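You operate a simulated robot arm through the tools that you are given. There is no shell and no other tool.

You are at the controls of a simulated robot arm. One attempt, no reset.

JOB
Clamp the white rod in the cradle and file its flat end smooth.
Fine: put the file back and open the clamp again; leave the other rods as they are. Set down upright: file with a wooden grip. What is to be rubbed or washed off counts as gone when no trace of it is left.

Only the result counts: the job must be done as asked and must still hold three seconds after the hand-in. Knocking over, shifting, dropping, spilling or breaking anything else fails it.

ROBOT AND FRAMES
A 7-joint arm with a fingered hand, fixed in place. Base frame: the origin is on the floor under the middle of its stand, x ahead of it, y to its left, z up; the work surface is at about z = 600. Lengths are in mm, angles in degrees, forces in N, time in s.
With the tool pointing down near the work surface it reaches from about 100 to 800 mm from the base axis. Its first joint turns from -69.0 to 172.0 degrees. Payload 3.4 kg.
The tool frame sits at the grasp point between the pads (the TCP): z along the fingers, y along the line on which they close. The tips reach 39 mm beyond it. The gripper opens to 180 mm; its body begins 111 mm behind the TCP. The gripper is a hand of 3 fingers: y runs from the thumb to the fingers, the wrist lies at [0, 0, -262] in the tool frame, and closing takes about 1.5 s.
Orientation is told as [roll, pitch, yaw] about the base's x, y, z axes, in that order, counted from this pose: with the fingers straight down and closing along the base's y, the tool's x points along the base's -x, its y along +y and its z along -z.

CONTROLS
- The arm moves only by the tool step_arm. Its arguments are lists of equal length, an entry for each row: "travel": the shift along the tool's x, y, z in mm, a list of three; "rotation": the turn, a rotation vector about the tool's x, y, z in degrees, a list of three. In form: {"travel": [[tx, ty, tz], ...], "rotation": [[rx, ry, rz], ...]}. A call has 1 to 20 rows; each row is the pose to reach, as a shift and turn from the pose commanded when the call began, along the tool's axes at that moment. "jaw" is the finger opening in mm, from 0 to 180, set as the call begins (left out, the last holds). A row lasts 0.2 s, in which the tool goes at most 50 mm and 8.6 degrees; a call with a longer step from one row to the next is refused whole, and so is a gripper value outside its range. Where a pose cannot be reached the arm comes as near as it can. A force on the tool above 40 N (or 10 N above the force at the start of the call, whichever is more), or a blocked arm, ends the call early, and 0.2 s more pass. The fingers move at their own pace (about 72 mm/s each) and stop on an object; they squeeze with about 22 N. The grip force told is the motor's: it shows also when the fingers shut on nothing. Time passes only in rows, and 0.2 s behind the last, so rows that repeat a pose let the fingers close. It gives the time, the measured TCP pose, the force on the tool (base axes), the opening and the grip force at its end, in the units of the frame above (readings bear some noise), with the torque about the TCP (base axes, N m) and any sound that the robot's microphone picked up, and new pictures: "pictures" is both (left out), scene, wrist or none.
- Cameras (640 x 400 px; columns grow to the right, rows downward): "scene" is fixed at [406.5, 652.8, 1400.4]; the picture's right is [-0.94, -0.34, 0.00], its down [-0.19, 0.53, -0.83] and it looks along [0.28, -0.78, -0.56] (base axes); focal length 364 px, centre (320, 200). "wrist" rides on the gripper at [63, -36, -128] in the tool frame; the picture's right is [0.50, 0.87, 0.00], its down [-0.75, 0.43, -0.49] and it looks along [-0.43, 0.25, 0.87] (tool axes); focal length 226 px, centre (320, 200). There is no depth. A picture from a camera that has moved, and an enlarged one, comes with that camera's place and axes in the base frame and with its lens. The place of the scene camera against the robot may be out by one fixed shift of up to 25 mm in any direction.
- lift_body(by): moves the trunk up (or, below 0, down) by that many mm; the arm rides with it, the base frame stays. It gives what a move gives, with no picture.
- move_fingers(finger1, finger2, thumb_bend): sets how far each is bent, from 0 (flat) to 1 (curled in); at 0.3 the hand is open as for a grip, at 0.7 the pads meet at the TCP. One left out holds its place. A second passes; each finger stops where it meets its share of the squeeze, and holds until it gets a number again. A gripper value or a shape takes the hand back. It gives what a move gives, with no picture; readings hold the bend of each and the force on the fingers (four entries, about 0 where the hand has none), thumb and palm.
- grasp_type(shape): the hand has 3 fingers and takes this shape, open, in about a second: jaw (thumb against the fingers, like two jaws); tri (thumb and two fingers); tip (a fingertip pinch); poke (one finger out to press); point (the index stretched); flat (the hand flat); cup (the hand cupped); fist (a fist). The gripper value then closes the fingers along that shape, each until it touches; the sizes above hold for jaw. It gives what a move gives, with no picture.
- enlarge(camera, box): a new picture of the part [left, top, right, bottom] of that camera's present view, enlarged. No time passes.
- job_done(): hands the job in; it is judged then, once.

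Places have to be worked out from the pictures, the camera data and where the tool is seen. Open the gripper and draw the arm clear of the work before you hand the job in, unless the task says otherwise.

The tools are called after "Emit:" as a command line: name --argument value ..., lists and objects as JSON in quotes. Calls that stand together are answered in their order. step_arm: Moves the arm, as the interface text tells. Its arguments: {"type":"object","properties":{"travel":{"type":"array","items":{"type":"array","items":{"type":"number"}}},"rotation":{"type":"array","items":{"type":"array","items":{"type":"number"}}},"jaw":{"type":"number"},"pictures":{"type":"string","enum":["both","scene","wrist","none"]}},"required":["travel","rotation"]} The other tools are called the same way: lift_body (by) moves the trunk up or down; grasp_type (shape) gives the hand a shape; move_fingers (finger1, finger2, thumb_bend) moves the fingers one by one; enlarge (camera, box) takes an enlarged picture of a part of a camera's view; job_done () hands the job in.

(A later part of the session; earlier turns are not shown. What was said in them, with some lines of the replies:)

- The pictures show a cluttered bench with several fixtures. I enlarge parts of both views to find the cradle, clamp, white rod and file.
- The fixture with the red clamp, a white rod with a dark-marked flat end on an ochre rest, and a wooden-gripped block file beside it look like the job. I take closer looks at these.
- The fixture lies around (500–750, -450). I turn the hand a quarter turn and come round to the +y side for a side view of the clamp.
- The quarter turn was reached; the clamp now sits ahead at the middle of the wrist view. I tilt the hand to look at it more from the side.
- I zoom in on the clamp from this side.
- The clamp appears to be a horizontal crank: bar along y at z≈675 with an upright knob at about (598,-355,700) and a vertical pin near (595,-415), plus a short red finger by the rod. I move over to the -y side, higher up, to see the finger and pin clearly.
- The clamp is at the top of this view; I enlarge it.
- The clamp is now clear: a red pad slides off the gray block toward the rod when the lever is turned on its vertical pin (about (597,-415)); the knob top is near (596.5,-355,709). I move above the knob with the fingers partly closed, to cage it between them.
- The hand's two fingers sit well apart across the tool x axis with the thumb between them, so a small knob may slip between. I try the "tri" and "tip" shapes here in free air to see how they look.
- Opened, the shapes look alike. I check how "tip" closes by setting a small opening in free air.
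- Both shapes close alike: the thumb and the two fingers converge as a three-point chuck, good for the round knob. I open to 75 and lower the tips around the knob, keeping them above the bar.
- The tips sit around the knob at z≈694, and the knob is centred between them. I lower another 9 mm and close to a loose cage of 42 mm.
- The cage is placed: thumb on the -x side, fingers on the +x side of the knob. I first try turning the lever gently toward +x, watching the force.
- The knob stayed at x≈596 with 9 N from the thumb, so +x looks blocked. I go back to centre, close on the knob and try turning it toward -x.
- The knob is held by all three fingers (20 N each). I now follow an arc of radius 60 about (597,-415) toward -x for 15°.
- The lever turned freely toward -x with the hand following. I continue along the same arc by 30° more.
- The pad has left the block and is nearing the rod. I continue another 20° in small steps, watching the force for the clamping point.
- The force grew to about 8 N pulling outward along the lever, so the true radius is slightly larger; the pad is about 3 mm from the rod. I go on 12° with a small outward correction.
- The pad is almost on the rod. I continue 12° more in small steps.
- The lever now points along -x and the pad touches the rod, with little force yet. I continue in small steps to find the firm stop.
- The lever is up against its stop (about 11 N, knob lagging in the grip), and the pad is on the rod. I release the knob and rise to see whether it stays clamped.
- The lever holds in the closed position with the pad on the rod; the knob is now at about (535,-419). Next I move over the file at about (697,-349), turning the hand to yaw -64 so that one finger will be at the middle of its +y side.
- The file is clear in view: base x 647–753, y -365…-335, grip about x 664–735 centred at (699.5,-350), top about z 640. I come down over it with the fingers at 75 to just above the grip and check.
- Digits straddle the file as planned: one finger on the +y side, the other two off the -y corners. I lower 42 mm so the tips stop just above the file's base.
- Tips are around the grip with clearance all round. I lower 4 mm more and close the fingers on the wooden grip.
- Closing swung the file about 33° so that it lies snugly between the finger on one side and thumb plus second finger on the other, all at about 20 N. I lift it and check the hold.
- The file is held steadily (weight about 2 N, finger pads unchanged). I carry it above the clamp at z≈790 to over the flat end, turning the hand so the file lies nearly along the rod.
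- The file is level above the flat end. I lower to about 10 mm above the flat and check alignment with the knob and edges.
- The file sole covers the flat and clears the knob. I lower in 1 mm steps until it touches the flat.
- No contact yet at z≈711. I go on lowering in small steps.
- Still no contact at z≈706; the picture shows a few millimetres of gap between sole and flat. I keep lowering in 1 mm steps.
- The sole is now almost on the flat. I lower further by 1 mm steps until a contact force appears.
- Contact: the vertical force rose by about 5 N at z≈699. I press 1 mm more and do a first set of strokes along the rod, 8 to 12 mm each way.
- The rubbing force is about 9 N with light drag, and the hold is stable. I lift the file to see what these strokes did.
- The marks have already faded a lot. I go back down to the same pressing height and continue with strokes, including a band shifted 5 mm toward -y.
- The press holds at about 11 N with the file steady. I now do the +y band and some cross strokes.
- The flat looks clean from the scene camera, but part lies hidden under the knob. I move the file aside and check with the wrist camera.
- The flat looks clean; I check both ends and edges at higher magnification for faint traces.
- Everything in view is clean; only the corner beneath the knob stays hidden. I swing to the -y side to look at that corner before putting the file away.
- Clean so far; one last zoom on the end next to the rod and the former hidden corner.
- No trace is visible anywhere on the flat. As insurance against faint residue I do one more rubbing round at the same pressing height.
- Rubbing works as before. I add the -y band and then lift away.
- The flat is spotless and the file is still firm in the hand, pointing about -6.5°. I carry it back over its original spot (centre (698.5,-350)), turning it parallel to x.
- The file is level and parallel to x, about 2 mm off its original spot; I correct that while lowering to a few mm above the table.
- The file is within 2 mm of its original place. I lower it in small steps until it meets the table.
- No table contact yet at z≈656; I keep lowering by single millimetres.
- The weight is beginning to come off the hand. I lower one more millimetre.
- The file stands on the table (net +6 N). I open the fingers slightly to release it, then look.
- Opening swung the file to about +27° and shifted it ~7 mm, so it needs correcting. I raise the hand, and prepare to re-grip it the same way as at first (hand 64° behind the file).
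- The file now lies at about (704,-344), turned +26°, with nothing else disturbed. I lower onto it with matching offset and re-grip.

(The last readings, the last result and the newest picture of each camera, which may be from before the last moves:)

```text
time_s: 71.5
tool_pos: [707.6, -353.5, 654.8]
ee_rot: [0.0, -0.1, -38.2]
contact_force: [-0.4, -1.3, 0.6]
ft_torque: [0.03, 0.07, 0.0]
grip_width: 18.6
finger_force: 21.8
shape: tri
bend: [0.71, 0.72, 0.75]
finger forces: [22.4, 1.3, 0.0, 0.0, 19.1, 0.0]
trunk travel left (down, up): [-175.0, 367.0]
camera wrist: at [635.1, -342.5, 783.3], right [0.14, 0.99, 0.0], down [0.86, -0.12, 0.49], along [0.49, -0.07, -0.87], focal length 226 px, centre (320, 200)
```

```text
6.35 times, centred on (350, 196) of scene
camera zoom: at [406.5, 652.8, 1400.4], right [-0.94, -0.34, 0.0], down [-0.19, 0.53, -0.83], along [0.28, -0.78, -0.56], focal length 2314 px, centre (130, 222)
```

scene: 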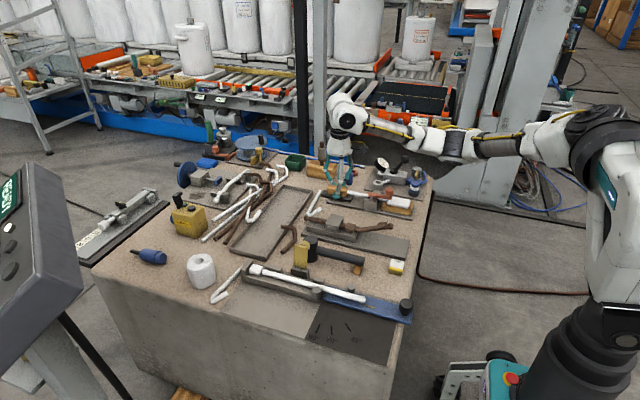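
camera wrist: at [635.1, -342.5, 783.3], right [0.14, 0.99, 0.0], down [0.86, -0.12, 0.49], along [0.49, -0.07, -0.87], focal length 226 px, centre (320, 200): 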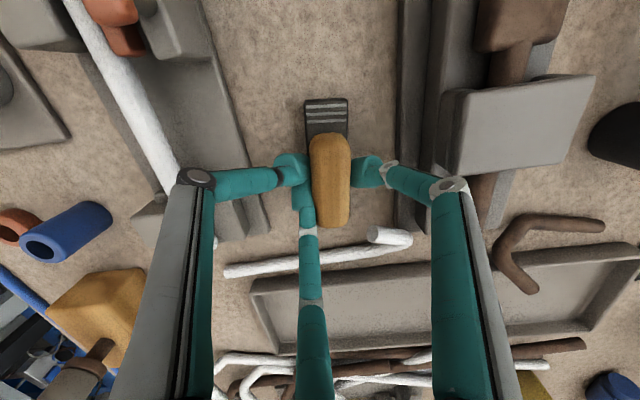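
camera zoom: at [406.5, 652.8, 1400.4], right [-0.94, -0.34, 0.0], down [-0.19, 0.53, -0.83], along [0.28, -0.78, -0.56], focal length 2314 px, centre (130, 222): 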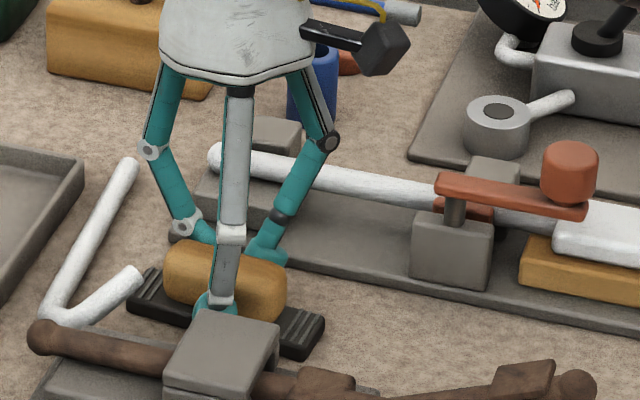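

The same grasp as at first is back. I lift 6 mm, turn the file to 0° and shift it over its original centre, then set it down again.

Emit:
step_arm --travel '[[0, 0, -6], [0, 0, -8], [2, -3, -8], [4.2, -6.2, -8], [4.2, -6.2, -4], [4.2, -6.2, -2], [4.2, -6.2, -1], [4.2, -6.2, 0]]' --rotation '[[0, 0, 0], [0, 0, 0], [0, 0, -3.5], [0, 0, -7.1], [0, 0, -7.1], [0, 0, -7.1], [0, 0, -7.1], [0, 0, -7.1]]' --pictures "wrist"

Emit:
enlarge --camera "wrist" --box '[220, 90, 420, 215]'

```text
time_s: 73.3
tool_pos: [701.2, -354.9, 654.8]
ee_rot: [0.0, -0.2, -31.0]
contact_force: [0.0, -0.2, 1.6]
ft_torque: [0.05, 0.07, -0.01]
grip_width: 18.1
finger_force: 21.8
shape: tri
bend: [0.71, 0.72, 0.75]
finger forces: [22.6, 1.8, 0.1, 0.1, 19.4, 0.1]
trunk travel left (down, up): [-175.0, 367.0]
camera wrist: at [627.7, -354.5, 783.1], right [0.02, 1.0, 0.0], down [0.87, -0.02, 0.49], along [0.49, -0.01, -0.87], focal length 226 px, centre (320, 200)
```

wrist: 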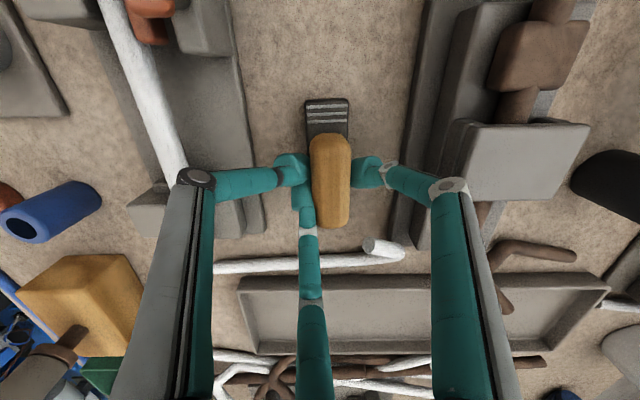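

```text
3.20 times, centred on (320, 152) of wrist
camera zoom: at [627.7, -354.5, 783.1], right [0.02, 1.0, 0.0], down [0.87, -0.02, 0.49], along [0.49, -0.01, -0.87], focal length 723 px, centre (320, 352)
```

zoom: 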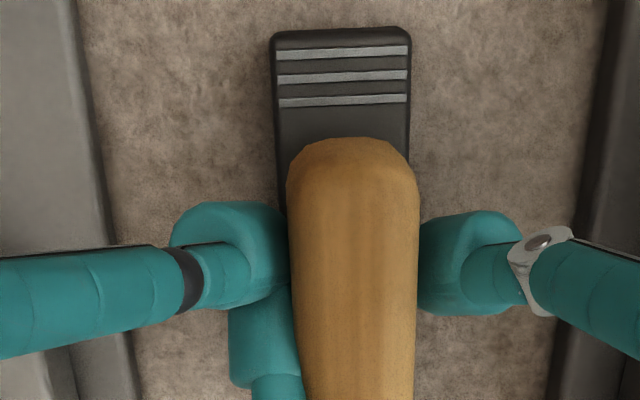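

The file is on the table at its original pose; the twist on release came from the sideways-sprung second finger. I retract only that finger a little first, keeping the opposed finger and thumb holding.

Emit:
move_fingers --finger2 0.65

Emit:
enlarge --camera "wrist" --box '[200, 80, 440, 230]'

```text
time_s: 74.3
tool_pos: [701.2, -356.1, 654.5]
ee_rot: [0.0, -0.2, -30.9]
contact_force: [-0.8, -0.9, 1.4]
ft_torque: [0.03, -0.14, -0.06]
grip_width: 20.2
finger_force: 25.5
shape: fingers
bend: [0.71, 0.68, 0.75]
finger forces: [25.0, 7.3, 0.1, 0.1, 19.2, 0.0]
trunk travel left (down, up): [-175.0, 367.0]
```

```text
2.67 times, centred on (320, 155) of wrist
camera zoom: at [627.5, -354.5, 782.7], right [0.02, 1.0, 0.0], down [0.87, -0.02, 0.49], along [0.49, -0.01, -0.87], focal length 603 px, centre (320, 320)
```

zoom: 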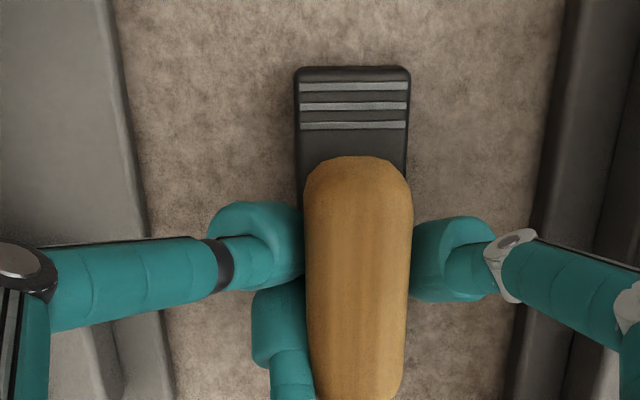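

Finger 2 moved slightly (0.68) while the file stays put. I retract it further.

Emit:
move_fingers --finger2 0.58

Emit:
enlarge --camera "wrist" --box '[160, 80, 480, 280]'

```text
time_s: 75.3
tool_pos: [701.2, -356.3, 655.3]
ee_rot: [-0.1, -0.2, -30.8]
contact_force: [-0.8, -1.2, 3.0]
ft_torque: [0.02, -0.14, -0.09]
grip_width: 20.0
finger_force: 28.4
shape: fingers
bend: [0.71, 0.66, 0.75]
finger forces: [24.5, 13.3, 0.0, 0.0, 19.7, 0.0]
trunk travel left (down, up): [-175.0, 367.0]
```

```text
2.00 times, centred on (320, 180) of wrist
camera zoom: at [627.5, -354.6, 782.7], right [0.02, 1.0, 0.0], down [0.87, -0.02, 0.49], along [0.49, -0.01, -0.87], focal length 452 px, centre (320, 240)
```

zoom: 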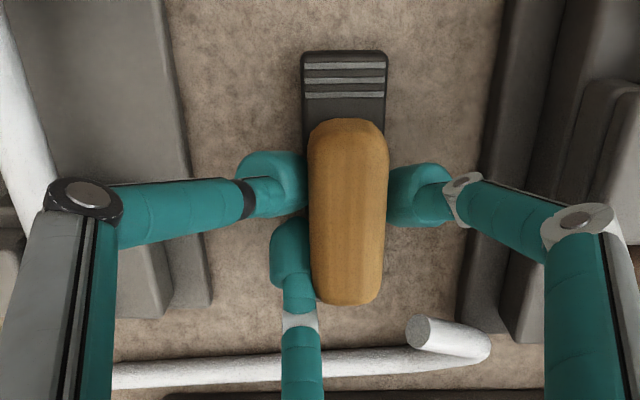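

Finger 2 is only pushing sideways harder, so I stop that. Instead I close again, and will set the file down pre-turned by about -27° and offset, so that the known release twist brings it to its original pose.

Emit:
step_arm --travel '[[0, 0, 0], [0, 0, 0], [0, 0, 0], [0, 0, 0], [0, 0, 0]]' --rotation '[[0, 0, 0], [0, 0, 0], [0, 0, 0], [0, 0, 0], [0, 0, 0]]' --jaw 10 --pictures "wrist"

Emit:
enlarge --camera "wrist" --box '[220, 90, 420, 215]'

```text
time_s: 76.5
tool_pos: [700.4, -355.9, 653.8]
ee_rot: [0.0, 0.0, -30.9]
contact_force: [-1.1, -0.5, 0.6]
ft_torque: [0.05, 0.04, 0.04]
grip_width: 14.9
finger_force: 22.0
shape: tri
bend: [0.71, 0.71, 0.73]
finger forces: [22.3, 1.1, 0.0, 0.1, 23.4, 0.1]
trunk travel left (down, up): [-175.0, 367.0]
camera wrist: at [627.6, -354.5, 782.4], right [0.02, 1.0, 0.0], down [0.87, -0.01, 0.49], along [0.49, -0.01, -0.87], focal length 226 px, centre (320, 200)
```

wrist: 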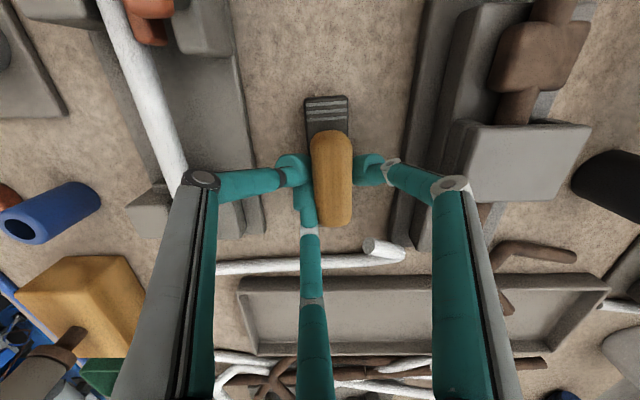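

```text
3.20 times, centred on (320, 152) of wrist
camera zoom: at [627.6, -354.5, 782.4], right [0.02, 1.0, 0.0], down [0.87, -0.01, 0.49], along [0.49, -0.01, -0.87], focal length 723 px, centre (320, 352)
```

zoom: 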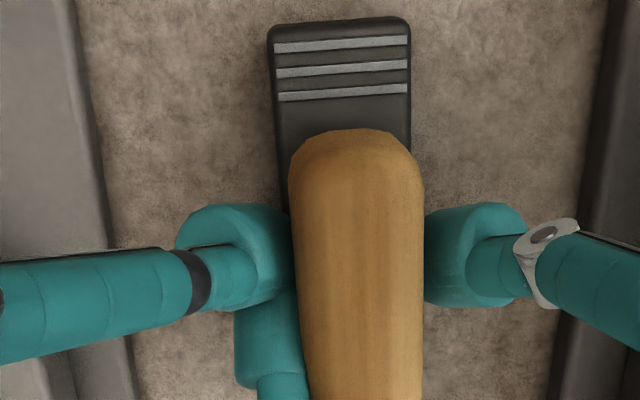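

The grasp is firm again, file at about +2.5°. I lift 8 mm, turn the hand by -28.4° with the planned offset, and set it down.

Emit:
step_arm --travel '[[0, 0, -8], [0.8, -2.3, -8], [1.6, -4.6, -8], [2.4, -6.9, -8], [3.2, -9.2, -8], [3.2, -9.2, -8], [3.2, -9.2, -4], [3.2, -9.2, -2], [3.2, -9.2, -0.5]]' --rotation '[[0, 0, 0], [0, 0, 7.1], [0, 0, 14.2], [0, 0, 21.3], [0, 0, 28.4], [0, 0, 28.4], [0, 0, 28.4], [0, 0, 28.4], [0, 0, 28.4]]' --pictures "wrist"

Emit:
enlarge --camera "wrist" --box '[220, 90, 420, 215]'

```text
time_s: 78.5
tool_pos: [694.3, -362.6, 654.4]
ee_rot: [0.0, -0.1, -59.5]
contact_force: [0.5, -1.6, -0.9]
ft_torque: [-0.01, 0.03, -0.03]
grip_width: 14.3
finger_force: 22.1
shape: tri
bend: [0.71, 0.72, 0.73]
finger forces: [22.4, 3.1, 0.0, 0.0, 24.5, 0.0]
trunk travel left (down, up): [-175.0, 367.0]
camera wrist: at [628.6, -326.5, 782.9], right [0.49, 0.87, 0.0], down [0.76, -0.43, 0.49], along [0.43, -0.24, -0.87], focal length 226 px, centre (320, 200)
```

wrist: 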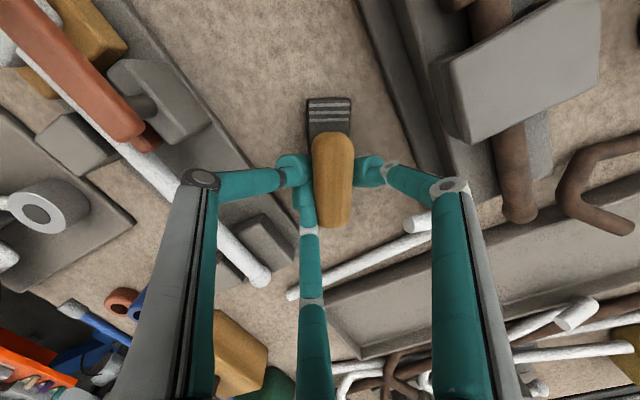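

```text
3.20 times, centred on (320, 152) of wrist
camera zoom: at [628.6, -326.5, 782.9], right [0.49, 0.87, 0.0], down [0.76, -0.43, 0.49], along [0.43, -0.24, -0.87], focal length 723 px, centre (320, 352)
```

zoom: 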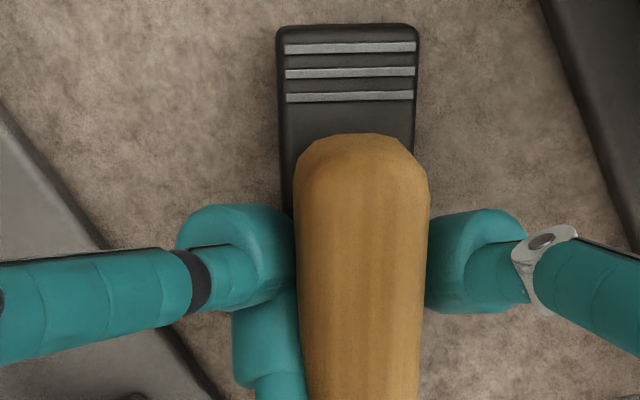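

The file is at about -29°, centre (692,-354.5). I turn 2.5° back and lower the last millimetre to the table.

Emit:
step_arm --travel '[[0, 0, -1], [0, 0, 0.5], [0, 0, 1.2], [0, 0, 1.2]]' --rotation '[[0, 0, -2.5], [0, 0, -2.5], [0, 0, -2.5], [0, 0, -2.5]]' --pictures "none"

```text
time_s: 79.5
tool_pos: [692.1, -363.5, 653.6]
ee_rot: [0.1, -0.1, -56.9]
contact_force: [-1.3, 0.0, 4.4]
ft_torque: [0.08, -0.02, 0.01]
grip_width: 14.6
finger_force: 22.3
shape: tri
bend: [0.71, 0.72, 0.73]
finger forces: [22.2, 5.2, 0.1, 0.1, 25.3, 0.0]
trunk travel left (down, up): [-175.0, 367.0]
```

The file presses on the table (about +6 N net). I open to 60 mm and watch where it swings.

Emit:
step_arm --travel '[[0, 0, -0.5], [0, 0, -0.5], [0, 0, -0.5], [0, 0, -0.5]]' --rotation '[[0, 0, 0], [0, 0, 0], [0, 0, 0], [0, 0, 0]]' --jaw 60 --pictures "wrist"

Emit:
enlarge --camera "wrist" --box '[220, 90, 420, 215]'

Emit:
enlarge --camera "scene" --box '[300, 165, 400, 228]'

```text
time_s: 80.5
tool_pos: [692.9, -362.2, 655.0]
ee_rot: [0.0, 0.0, -56.8]
contact_force: [-0.4, -0.2, 1.3]
ft_torque: [0.0, 0.0, -0.03]
grip_width: 59.5
finger_force: 0.1
shape: tri
bend: [0.72, 0.72, 0.74]
finger forces: [0.0, 0.0, 0.1, 0.1, 0.0, 0.0]
trunk travel left (down, up): [-175.0, 367.0]
camera wrist: at [627.4, -329.6, 781.8], right [0.45, 0.89, 0.0], down [0.78, -0.39, 0.49], along [0.44, -0.22, -0.87], focal length 226 px, centre (320, 200)
```

wrist: 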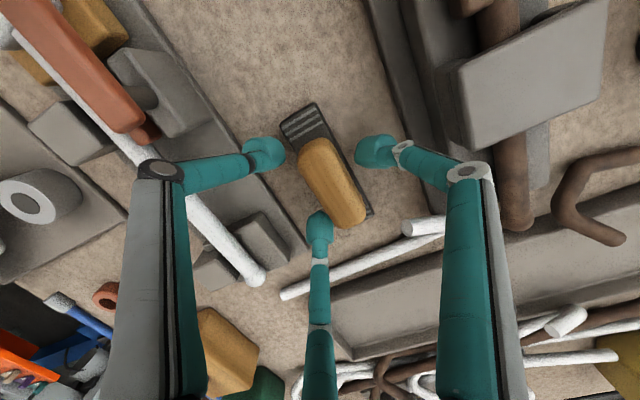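

```text
3.20 times, centred on (320, 152) of wrist
camera zoom: at [627.4, -329.6, 781.8], right [0.45, 0.89, 0.0], down [0.78, -0.39, 0.49], along [0.44, -0.22, -0.87], focal length 723 px, centre (320, 352)
```

zoom: 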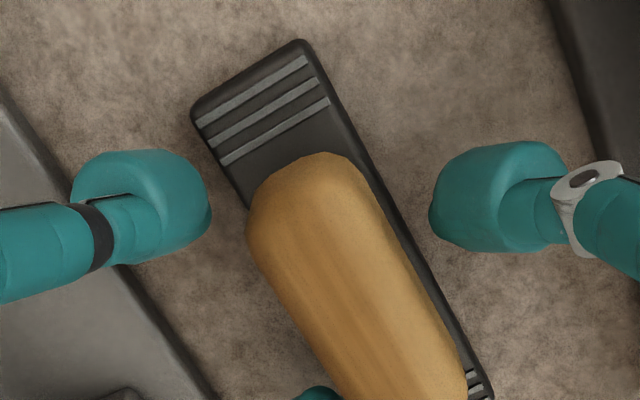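

```text
6.35 times, centred on (350, 196) of scene
camera zoom: at [406.5, 652.8, 1400.4], right [-0.94, -0.34, 0.0], down [-0.19, 0.53, -0.83], along [0.28, -0.78, -0.56], focal length 2314 px, centre (130, 222)
```

zoom: 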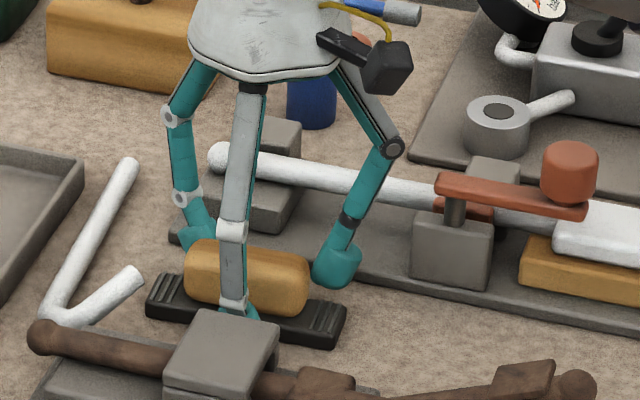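

The file now rests at about (697,-353), turned about +4°, within 3 mm of where it stood. I raise the hand straight up off it.

Emit:
step_arm --travel '[[0, 0, -10], [0, 0, -30], [0, 0, -60], [0, 0, -100], [0, 0, -140]]' --rotation '[[0, 0, 0], [0, 0, 0], [0, 0, 0], [0, 0, 0], [0, 0, 0]]' --pictures "wrist"

Emit:
enlarge --camera "wrist" --box '[220, 90, 420, 215]'

Emit:
enlarge --camera "scene" --box '[300, 165, 400, 228]'

```text
time_s: 81.7
tool_pos: [691.8, -361.7, 797.5]
ee_rot: [0.0, -0.2, -57.0]
contact_force: [-0.6, -0.5, 0.2]
ft_torque: [0.01, 0.01, 0.02]
grip_width: 59.8
finger_force: 0.1
shape: tri
bend: [0.72, 0.72, 0.74]
finger forces: [0.0, 0.1, 0.0, 0.0, 0.1, 0.0]
trunk travel left (down, up): [-175.0, 367.0]
camera wrist: at [626.2, -328.8, 923.5], right [0.45, 0.89, 0.0], down [0.78, -0.39, 0.49], along [0.44, -0.22, -0.87], focal length 226 px, centre (320, 200)
```

wrist: 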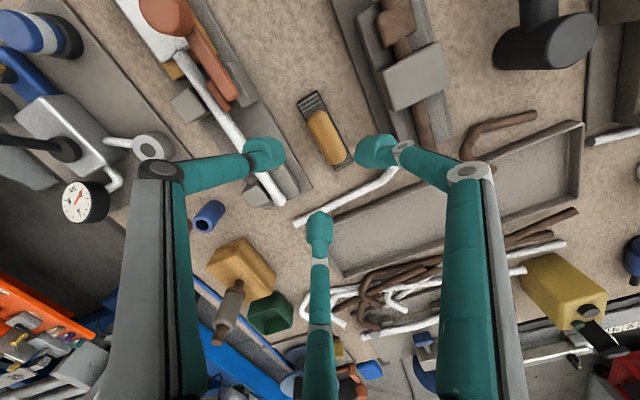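

```text
3.20 times, centred on (320, 152) of wrist
camera zoom: at [626.2, -328.8, 923.5], right [0.45, 0.89, 0.0], down [0.78, -0.39, 0.49], along [0.44, -0.22, -0.87], focal length 723 px, centre (320, 352)
```

zoom: 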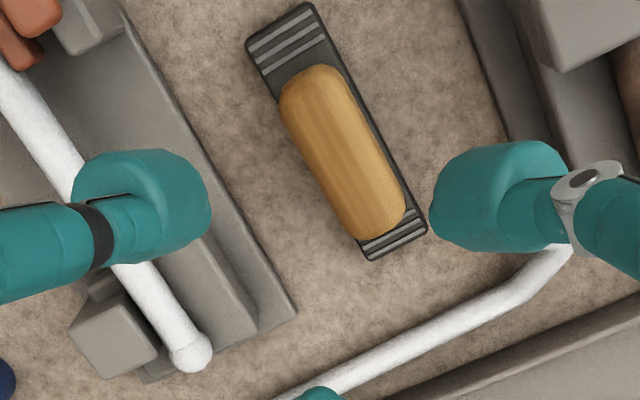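

```text
6.35 times, centred on (350, 196) of scene
camera zoom: at [406.5, 652.8, 1400.4], right [-0.94, -0.34, 0.0], down [-0.19, 0.53, -0.83], along [0.28, -0.78, -0.56], focal length 2314 px, centre (130, 222)
```

zoom: 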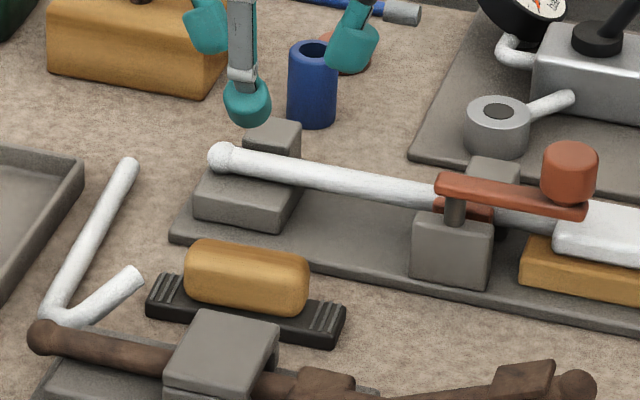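

The file stands upright on its place, and nothing else moved. Now I go back above the clamp knob at (534.6,-419) with the hand at yaw 0 to open the clamp.

Emit:
step_arm --travel '[[5.4, -23.3, 0], [10.7, -46.6, 0], [16.1, -69.9, 0], [21.5, -93.1, 0], [26.9, -116.4, 0], [32.2, -139.7, 0], [37.6, -163, 0]]' --rotation '[[0, 0, -8.2], [0, 0, -16.4], [0, 0, -24.6], [0, 0, -32.8], [0, 0, -41], [0, 0, -49.2], [0, 0, -57]]' --jaw 65 --pictures "wrist"

Emit:
enlarge --camera "wrist" --box '[220, 90, 420, 215]'

```text
time_s: 83.3
tool_pos: [532.9, -422.2, 795.5]
ee_rot: [0.0, -0.2, 0.3]
contact_force: [-0.6, -0.1, 0.4]
ft_torque: [0.01, 0.0, -0.03]
grip_width: 64.4
finger_force: 0.0
shape: tri
bend: [0.72, 0.72, 0.74]
finger forces: [0.1, 0.0, 0.0, 0.0, 0.0, 0.1]
trunk travel left (down, up): [-175.0, 367.0]
camera wrist: at [470.6, -457.9, 923.5], right [-0.5, 0.86, 0.0], down [0.75, 0.44, 0.49], along [0.43, 0.25, -0.87], focal length 226 px, centre (320, 200)
```

wrist: 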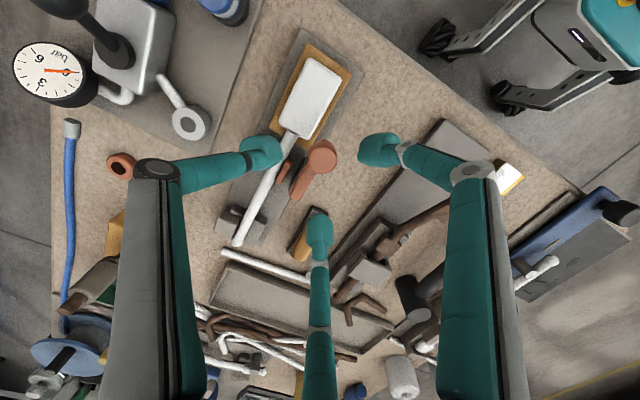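

```text
3.20 times, centred on (320, 152) of wrist
camera zoom: at [470.6, -457.9, 923.5], right [-0.5, 0.86, 0.0], down [0.75, 0.44, 0.49], along [0.43, 0.25, -0.87], focal length 723 px, centre (320, 352)
```

zoom: 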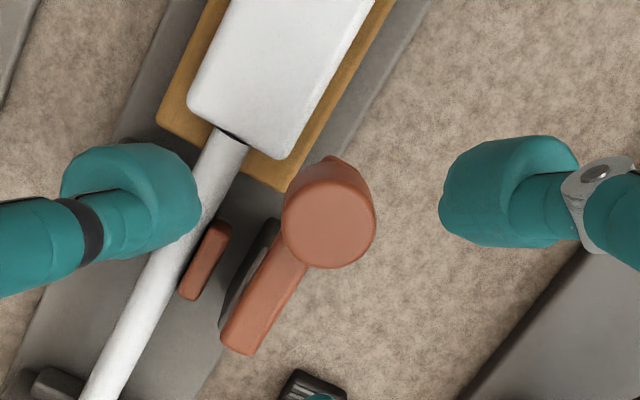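

The knob is seen at (535.6,-417.5), the hand is about 4 mm off; I correct that while lowering around the knob.

Emit:
step_arm --travel '[[-1, 2, 25], [-2, 4.3, 50], [-2, 4.3, 66], [-2, 4.3, 73]]' --rotation '[[0, 0, 0], [0, 0, 0], [0, 0, 0], [0, 0, 0]]' --pictures "none"

Emit:
step_arm --travel '[[0, 0, 0], [0, 0, 0], [0, 0, 0], [0, 0, 0], [0, 0, 0]]' --rotation '[[0, 0, 0], [0, 0, 0], [0, 0, 0], [0, 0, 0], [0, 0, 0]]' --jaw 15 --pictures "wrist"

Emit:
enlarge --camera "wrist" --box '[220, 90, 420, 215]'

```text
time_s: 84.3
tool_pos: [537.7, -416.0, 721.3]
ee_rot: [-0.1, -0.1, 0.1]
contact_force: [0.2, 0.2, 0.0]
ft_torque: [0.0, 0.02, -0.01]
grip_width: 64.7
finger_force: 0.1
shape: tri
bend: [0.72, 0.72, 0.74]
finger forces: [0.1, 0.0, 0.0, 0.0, 0.0, 0.1]
trunk travel left (down, up): [-175.0, 367.0]
```

```text
time_s: 85.5
tool_pos: [538.2, -414.0, 720.8]
ee_rot: [0.1, 0.0, 0.0]
contact_force: [-0.8, -0.8, -4.9]
ft_torque: [-0.02, -0.04, 0.02]
grip_width: 19.8
finger_force: 21.7
shape: tri
bend: [0.71, 0.71, 0.73]
finger forces: [19.8, 19.6, 0.0, 0.0, 20.1, 0.0]
trunk travel left (down, up): [-175.0, 367.0]
camera wrist: at [473.6, -451.5, 848.5], right [-0.5, 0.87, 0.0], down [0.75, 0.44, 0.49], along [0.43, 0.25, -0.87], focal length 226 px, centre (320, 200)
```

wrist: 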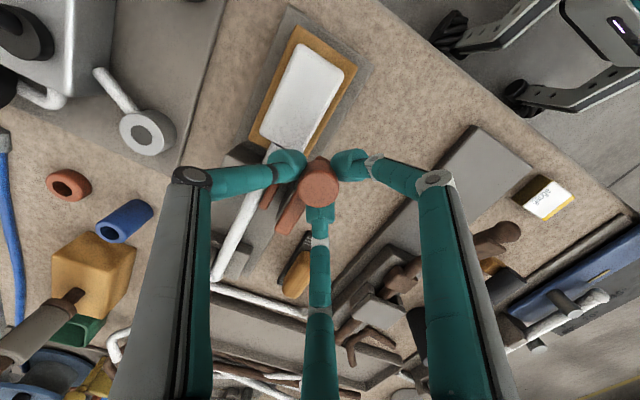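

```text
3.20 times, centred on (320, 152) of wrist
camera zoom: at [473.6, -451.5, 848.5], right [-0.5, 0.87, 0.0], down [0.75, 0.44, 0.49], along [0.43, 0.25, -0.87], focal length 723 px, centre (320, 352)
```

zoom: 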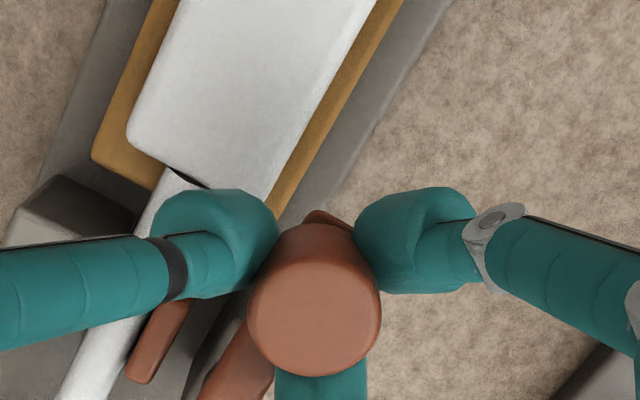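

The knob is gripped evenly again (20 N each). I swing it back along the arc toward +y, first 30°.

Emit:
step_arm --travel '[[-0.4, 5.2, 0], [-1.2, 10.4, 0], [-2.4, 15.5, 0], [-4.1, 20.4, 0], [-6.3, 25.2, 0], [-8.8, 29.8, 0]]' --rotation '[[0, 0, 5], [0, 0, 10], [0, 0, 15], [0, 0, 20], [0, 0, 25], [0, 0, 30]]' --pictures "wrist"

Emit:
enlarge --camera "wrist" --box '[220, 90, 420, 215]'

```text
time_s: 86.9
tool_pos: [547.8, -386.9, 721.5]
ee_rot: [-0.1, -0.1, -30.1]
contact_force: [-0.6, -0.1, -5.7]
ft_torque: [-0.02, 0.05, 0.0]
grip_width: 19.8
finger_force: 21.4
shape: tri
bend: [0.71, 0.71, 0.73]
finger forces: [21.3, 19.6, 0.1, 0.0, 20.9, 0.0]
trunk travel left (down, up): [-175.0, 367.0]
camera wrist: at [473.3, -385.3, 848.6], right [0.0, 1.0, 0.0], down [0.87, 0.0, 0.49], along [0.49, 0.0, -0.87], focal length 226 px, centre (320, 200)
```

wrist: 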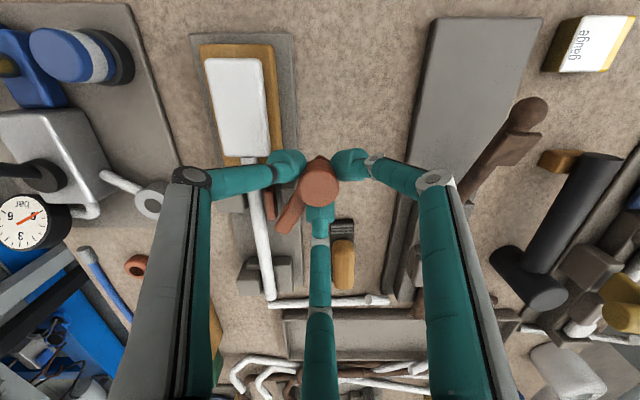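

```text
3.20 times, centred on (320, 152) of wrist
camera zoom: at [473.3, -385.3, 848.6], right [0.0, 1.0, 0.0], down [0.87, 0.0, 0.49], along [0.49, 0.0, -0.87], focal length 723 px, centre (320, 352)
```

zoom: 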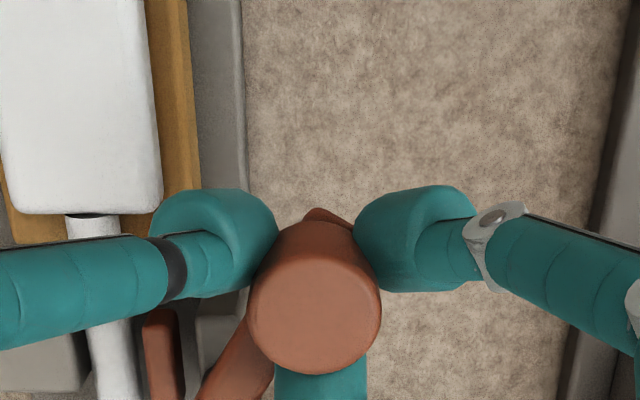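

The lever follows with no resistance. I continue 30° more with the same pattern.

Emit:
step_arm --travel '[[-0.4, 5.2, 0], [-1.2, 10.4, 0], [-2.4, 15.5, 0], [-4.1, 20.4, 0], [-6.3, 25.2, 0], [-8.8, 29.8, 0]]' --rotation '[[0, 0, 5], [0, 0, 10], [0, 0, 15], [0, 0, 20], [0, 0, 25], [0, 0, 30]]' --pictures "none"

```text
time_s: 88.3
tool_pos: [569.6, -363.7, 721.1]
ee_rot: [-0.1, 0.0, -60.0]
contact_force: [-1.9, 2.1, -6.2]
ft_torque: [0.05, 0.05, 0.06]
grip_width: 19.9
finger_force: 21.8
shape: tri
bend: [0.71, 0.71, 0.73]
finger forces: [21.6, 19.2, 0.0, 0.0, 21.2, 0.0]
trunk travel left (down, up): [-175.0, 367.0]
```

Forces remain small. I do the last stretch, 24° now, then the remainder slowly to the stop.

Emit:
step_arm --travel '[[-0.2, 5.2, 0], [-0.9, 10.4, 0], [-2, 15.5, 0], [-3.7, 20.4, 0], [-5.3, 24.3, 0]]' --rotation '[[0, 0, 5], [0, 0, 10], [0, 0, 15], [0, 0, 20], [0, 0, 24]]' --pictures "wrist"

Emit:
enlarge --camera "wrist" --box '[220, 90, 420, 215]'

```text
time_s: 89.5
tool_pos: [591.7, -357.2, 721.5]
ee_rot: [0.1, 0.0, -84.1]
contact_force: [-1.0, -1.5, -8.2]
ft_torque: [-0.02, 0.04, -0.01]
grip_width: 19.6
finger_force: 22.0
shape: tri
bend: [0.71, 0.71, 0.73]
finger forces: [19.9, 20.9, 0.1, 0.1, 21.7, 0.1]
trunk travel left (down, up): [-175.0, 367.0]
camera wrist: at [549.4, -298.6, 848.7], right [0.81, 0.59, 0.0], down [0.51, -0.7, 0.49], along [0.29, -0.4, -0.87], focal length 226 px, centre (320, 200)
```

wrist: 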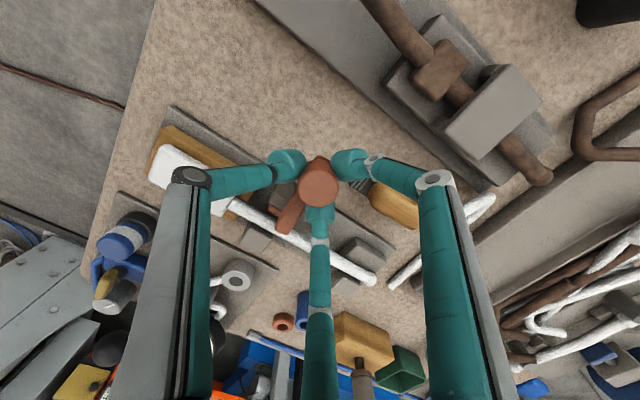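

```text
3.20 times, centred on (320, 152) of wrist
camera zoom: at [549.4, -298.6, 848.7], right [0.81, 0.59, 0.0], down [0.51, -0.7, 0.49], along [0.29, -0.4, -0.87], focal length 723 px, centre (320, 352)
```

zoom: 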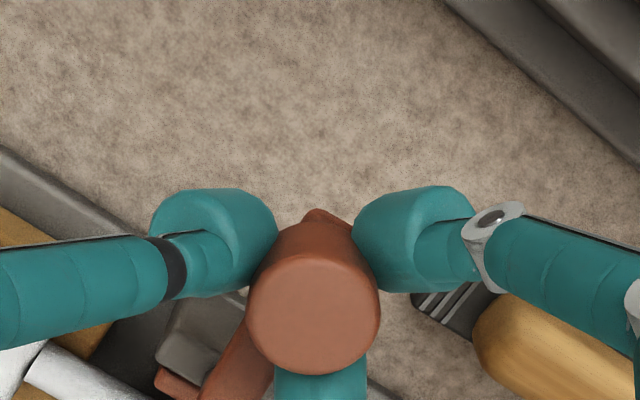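

The lever is within about 6° of its original open position. I push it slowly on to the stop.

Emit:
step_arm --travel '[[0, 2.1, 0], [-0.1, 4.2, 0], [-0.3, 6.3, 0], [-0.5, 8, 0], [-0.5, 9, 0]]' --rotation '[[0, 0, 2], [0, 0, 4], [0, 0, 6], [0, 0, 7.5], [0, 0, 7.5]]' --pictures "wrist"

Emit:
enlarge --camera "wrist" --box '[220, 90, 420, 215]'

Emit:
enlarge --camera "scene" --box '[320, 165, 420, 228]'

```text
time_s: 90.7
tool_pos: [602.3, -356.7, 721.5]
ee_rot: [0.0, 0.0, -91.4]
contact_force: [-9.2, 0.5, -6.9]
ft_torque: [0.02, 0.36, -0.01]
grip_width: 19.5
finger_force: 22.1
shape: tri
bend: [0.71, 0.71, 0.72]
finger forces: [18.3, 18.9, 0.1, 0.1, 24.9, 0.0]
trunk travel left (down, up): [-175.0, 367.0]
camera wrist: at [566.0, -292.9, 848.9], right [0.88, 0.48, 0.0], down [0.42, -0.76, 0.49], along [0.23, -0.43, -0.87], focal length 226 px, centre (320, 200)
```

wrist: 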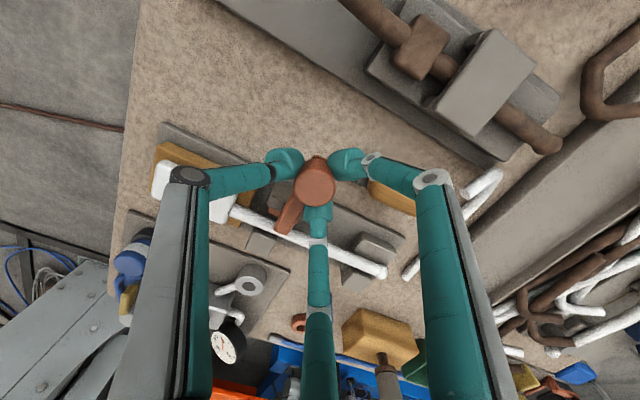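

```text
3.20 times, centred on (320, 152) of wrist
camera zoom: at [566.0, -292.9, 848.9], right [0.88, 0.48, 0.0], down [0.42, -0.76, 0.49], along [0.23, -0.43, -0.87], focal length 723 px, centre (320, 352)
```

zoom: 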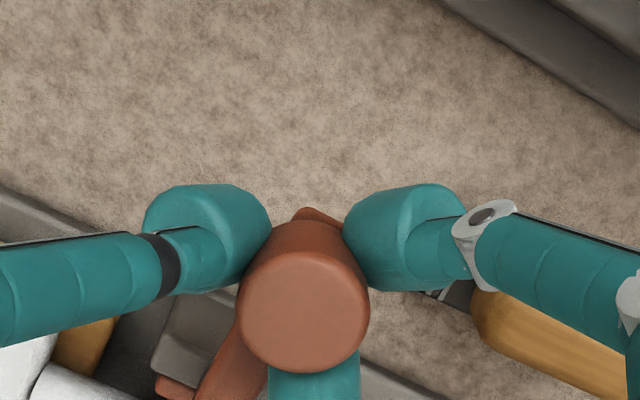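

```text
6.35 times, centred on (370, 196) of scene
camera zoom: at [406.5, 652.8, 1400.4], right [-0.94, -0.34, 0.0], down [-0.19, 0.53, -0.83], along [0.28, -0.78, -0.56], focal length 2314 px, centre (2, 222)
```

zoom: 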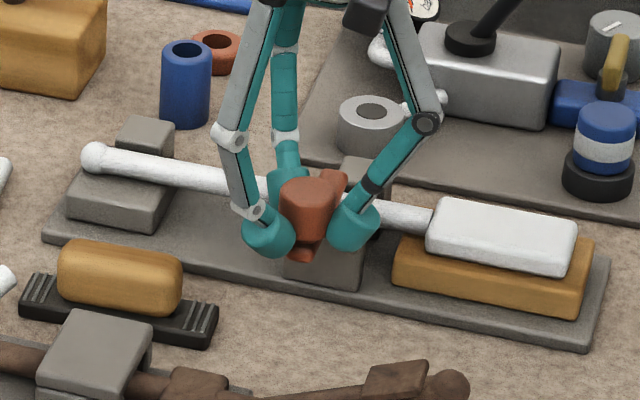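

The lever is at its open stop (9 N). I relax the push, open the fingers and rise.

Emit:
step_arm --travel '[[0, -2, 0], [0, -3.5, 0], [0, -3.5, 0], [0, -3.5, 0], [0, -3.5, 0]]' --rotation '[[0, 0, 0], [0, 0, 0], [0, 0, 0], [0, 0, 0], [0, 0, 0]]' --jaw 70 --pictures "none"

Emit:
step_arm --travel '[[0, 0, -15], [0, 0, -40], [0, 0, -80], [0, 0, -120], [0, 0, -160]]' --rotation '[[0, 0, 0], [0, 0, 0], [0, 0, 0], [0, 0, 0], [0, 0, 0]]' --pictures "both"

Emit:
enlarge --camera "wrist" --box '[160, 80, 420, 242]'

Emit:
enlarge --camera "scene" --box '[320, 165, 420, 228]'

```text
time_s: 91.9
tool_pos: [598.5, -355.9, 721.7]
ee_rot: [0.0, 0.0, -91.4]
contact_force: [0.2, -0.7, -1.3]
ft_torque: [0.02, 0.0, 0.04]
grip_width: 69.5
finger_force: 0.1
shape: tri
bend: [0.72, 0.72, 0.74]
finger forces: [0.0, 0.0, 0.0, 0.0, 0.0, 0.0]
trunk travel left (down, up): [-175.0, 367.0]
```

```text
time_s: 93.1
tool_pos: [596.7, -354.8, 882.8]
ee_rot: [0.1, -0.1, -91.4]
contact_force: [-1.0, -0.4, -0.3]
ft_torque: [0.01, 0.01, 0.03]
grip_width: 69.7
finger_force: 0.0
shape: tri
bend: [0.72, 0.72, 0.74]
finger forces: [0.1, 0.1, 0.1, 0.0, 0.0, 0.1]
trunk travel left (down, up): [-175.0, 367.0]
camera wrist: at [561.3, -291.0, 1010.0], right [0.88, 0.48, 0.0], down [0.42, -0.76, 0.49], along [0.24, -0.43, -0.87], focal length 226 px, centre (320, 200)
```

scene: 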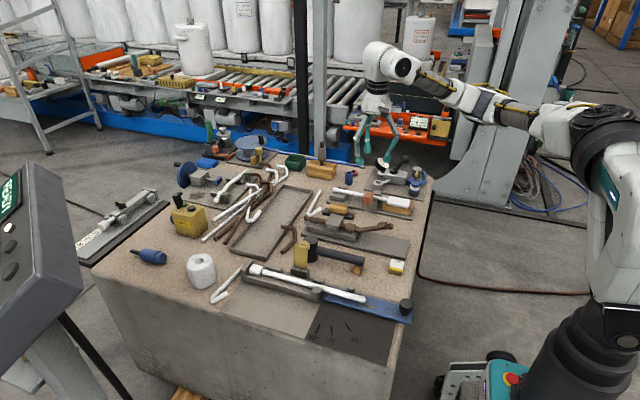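
wrist: 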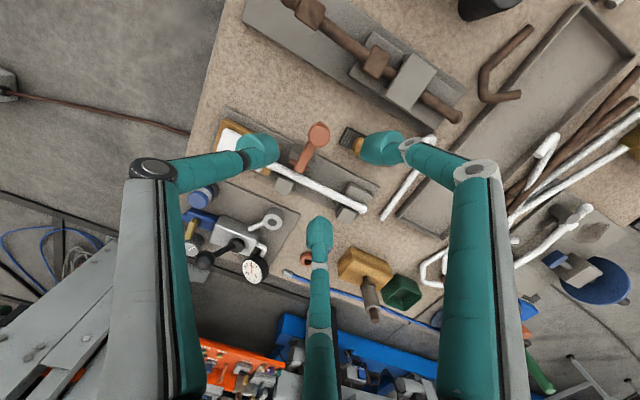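

```text
2.46 times, centred on (290, 161) of wrist
camera zoom: at [561.3, -291.0, 1010.0], right [0.88, 0.48, 0.0], down [0.42, -0.76, 0.49], along [0.24, -0.43, -0.87], focal length 556 px, centre (394, 296)
```

zoom: 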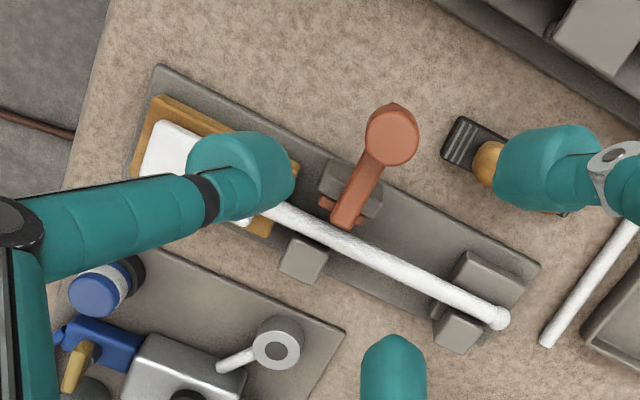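

```text
6.35 times, centred on (370, 196) of scene
camera zoom: at [406.5, 652.8, 1400.4], right [-0.94, -0.34, 0.0], down [-0.19, 0.53, -0.83], along [0.28, -0.78, -0.56], focal length 2314 px, centre (2, 222)
```

zoom: 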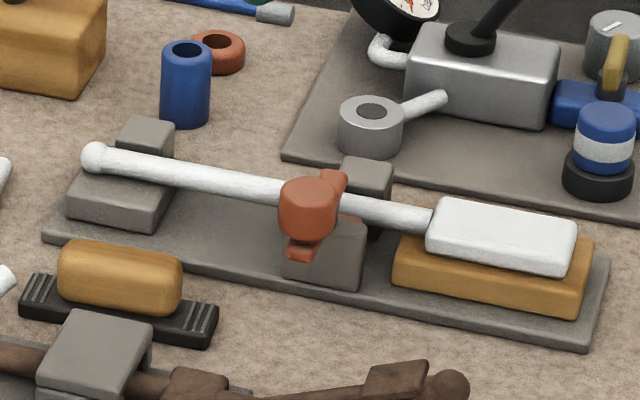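

The clamp is open as it was at the start, the rod's flat is clean, and the file stands in place. I open the hand fully and draw the arm up and back, clear of the work.

Emit:
step_arm --travel '[[0, -25, -17], [0, -50, -34], [-2, -75, -51], [-4, -100, -68], [-6, -125, -85], [-6, -125, -85], [-6, -125, -85]]' --rotation '[[0, 0, 0], [0, 0, 0], [0, 0, 0], [0, 0, 0], [0, 0, 0], [0, 0, 0], [0, 0, 0]]' --jaw 180 --pictures "both"

Emit:
enlarge --camera "wrist" --box '[200, 80, 440, 230]'

Emit:
enlarge --camera "scene" --box '[160, 130, 440, 305]'

```text
time_s: 94.7
tool_pos: [473.9, -356.2, 967.7]
ee_rot: [0.1, -0.1, -91.4]
contact_force: [0.3, -0.5, -0.5]
ft_torque: [-0.01, 0.0, 0.04]
grip_width: 179.8
finger_force: 0.1
shape: tri
bend: [0.3, 0.3, 0.3]
finger forces: [0.0, 0.0, 0.0, 0.0, 0.0, 0.0]
trunk travel left (down, up): [-175.0, 367.0]
camera wrist: at [437.3, -294.2, 1095.4], right [0.88, 0.48, 0.0], down [0.42, -0.76, 0.49], along [0.24, -0.43, -0.87], focal length 226 px, centre (320, 200)
```

scene: 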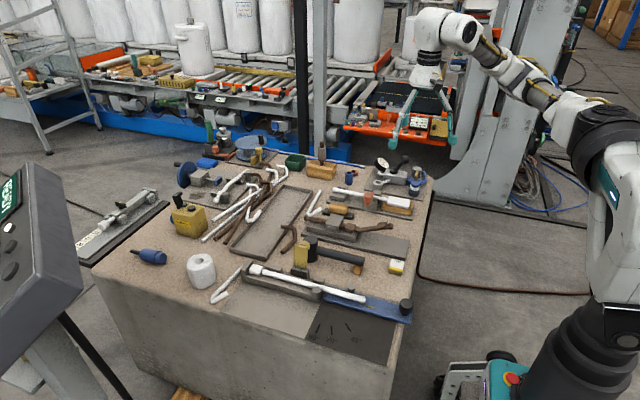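
wrist: 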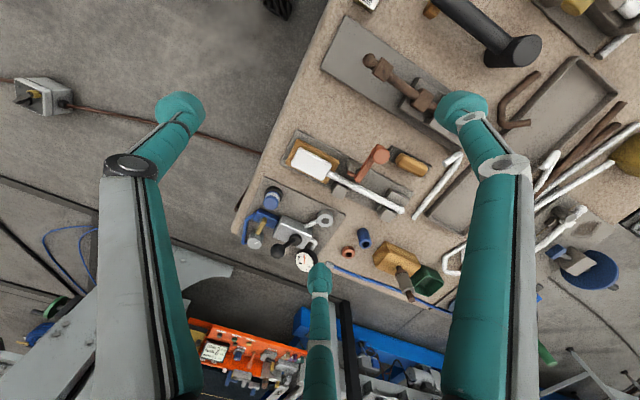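

```text
2.67 times, centred on (320, 155) of wrist
camera zoom: at [437.3, -294.2, 1095.4], right [0.88, 0.48, 0.0], down [0.42, -0.76, 0.49], along [0.24, -0.43, -0.87], focal length 603 px, centre (320, 320)
```

zoom: 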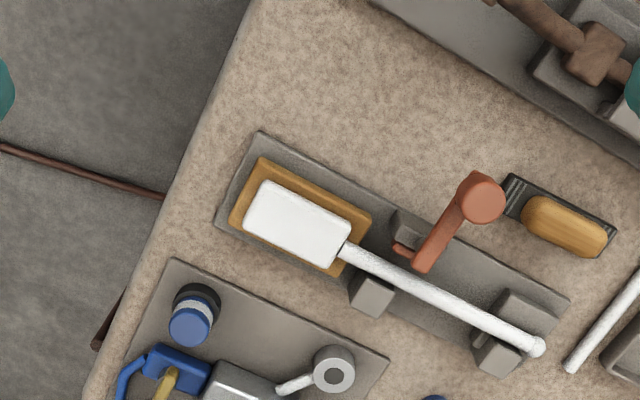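

```text
2.29 times, centred on (300, 218) of scene
camera zoom: at [406.5, 652.8, 1400.4], right [-0.94, -0.34, 0.0], down [-0.19, 0.53, -0.83], along [0.28, -0.78, -0.56], focal length 833 px, centre (366, 160)
```

zoom: 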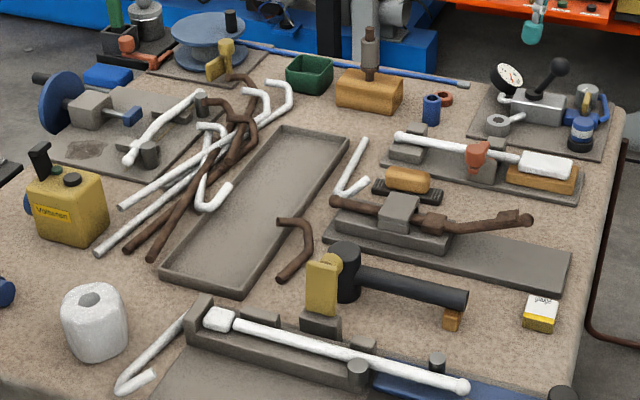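

The flat end shows no trace of marks, the clamp lever is back at its open position, and the file stands upright in its place. The other rods and objects look undisturbed, and the arm is clear with the hand open, so I hand the job in.

Emit:
job_done

```text
The job is handed in.
```

I clamped the white rod, filed its flat end, put the file back, opened the clamp again and handed the job in. I haven't seen a result from the judging.

- **Flat end:** after filing I looked closely from several angles, including the corner hidden under the clamp knob, and saw no marks left. I then did one more filing round to be safe.
- **Clamp:** the lever is back at its original open position and the pad is off the rod.
- **File:** it stands upright with the wooden grip on top, about 3 mm and 4° off its original spot. On the first release it swung about 26° as the fingers opened. I picked it up again and set it down so that it ended close to where it started.
- **Everything else:** the other rods and objects look unmoved in the final pictures. The hand is open and the arm is clear of the work.
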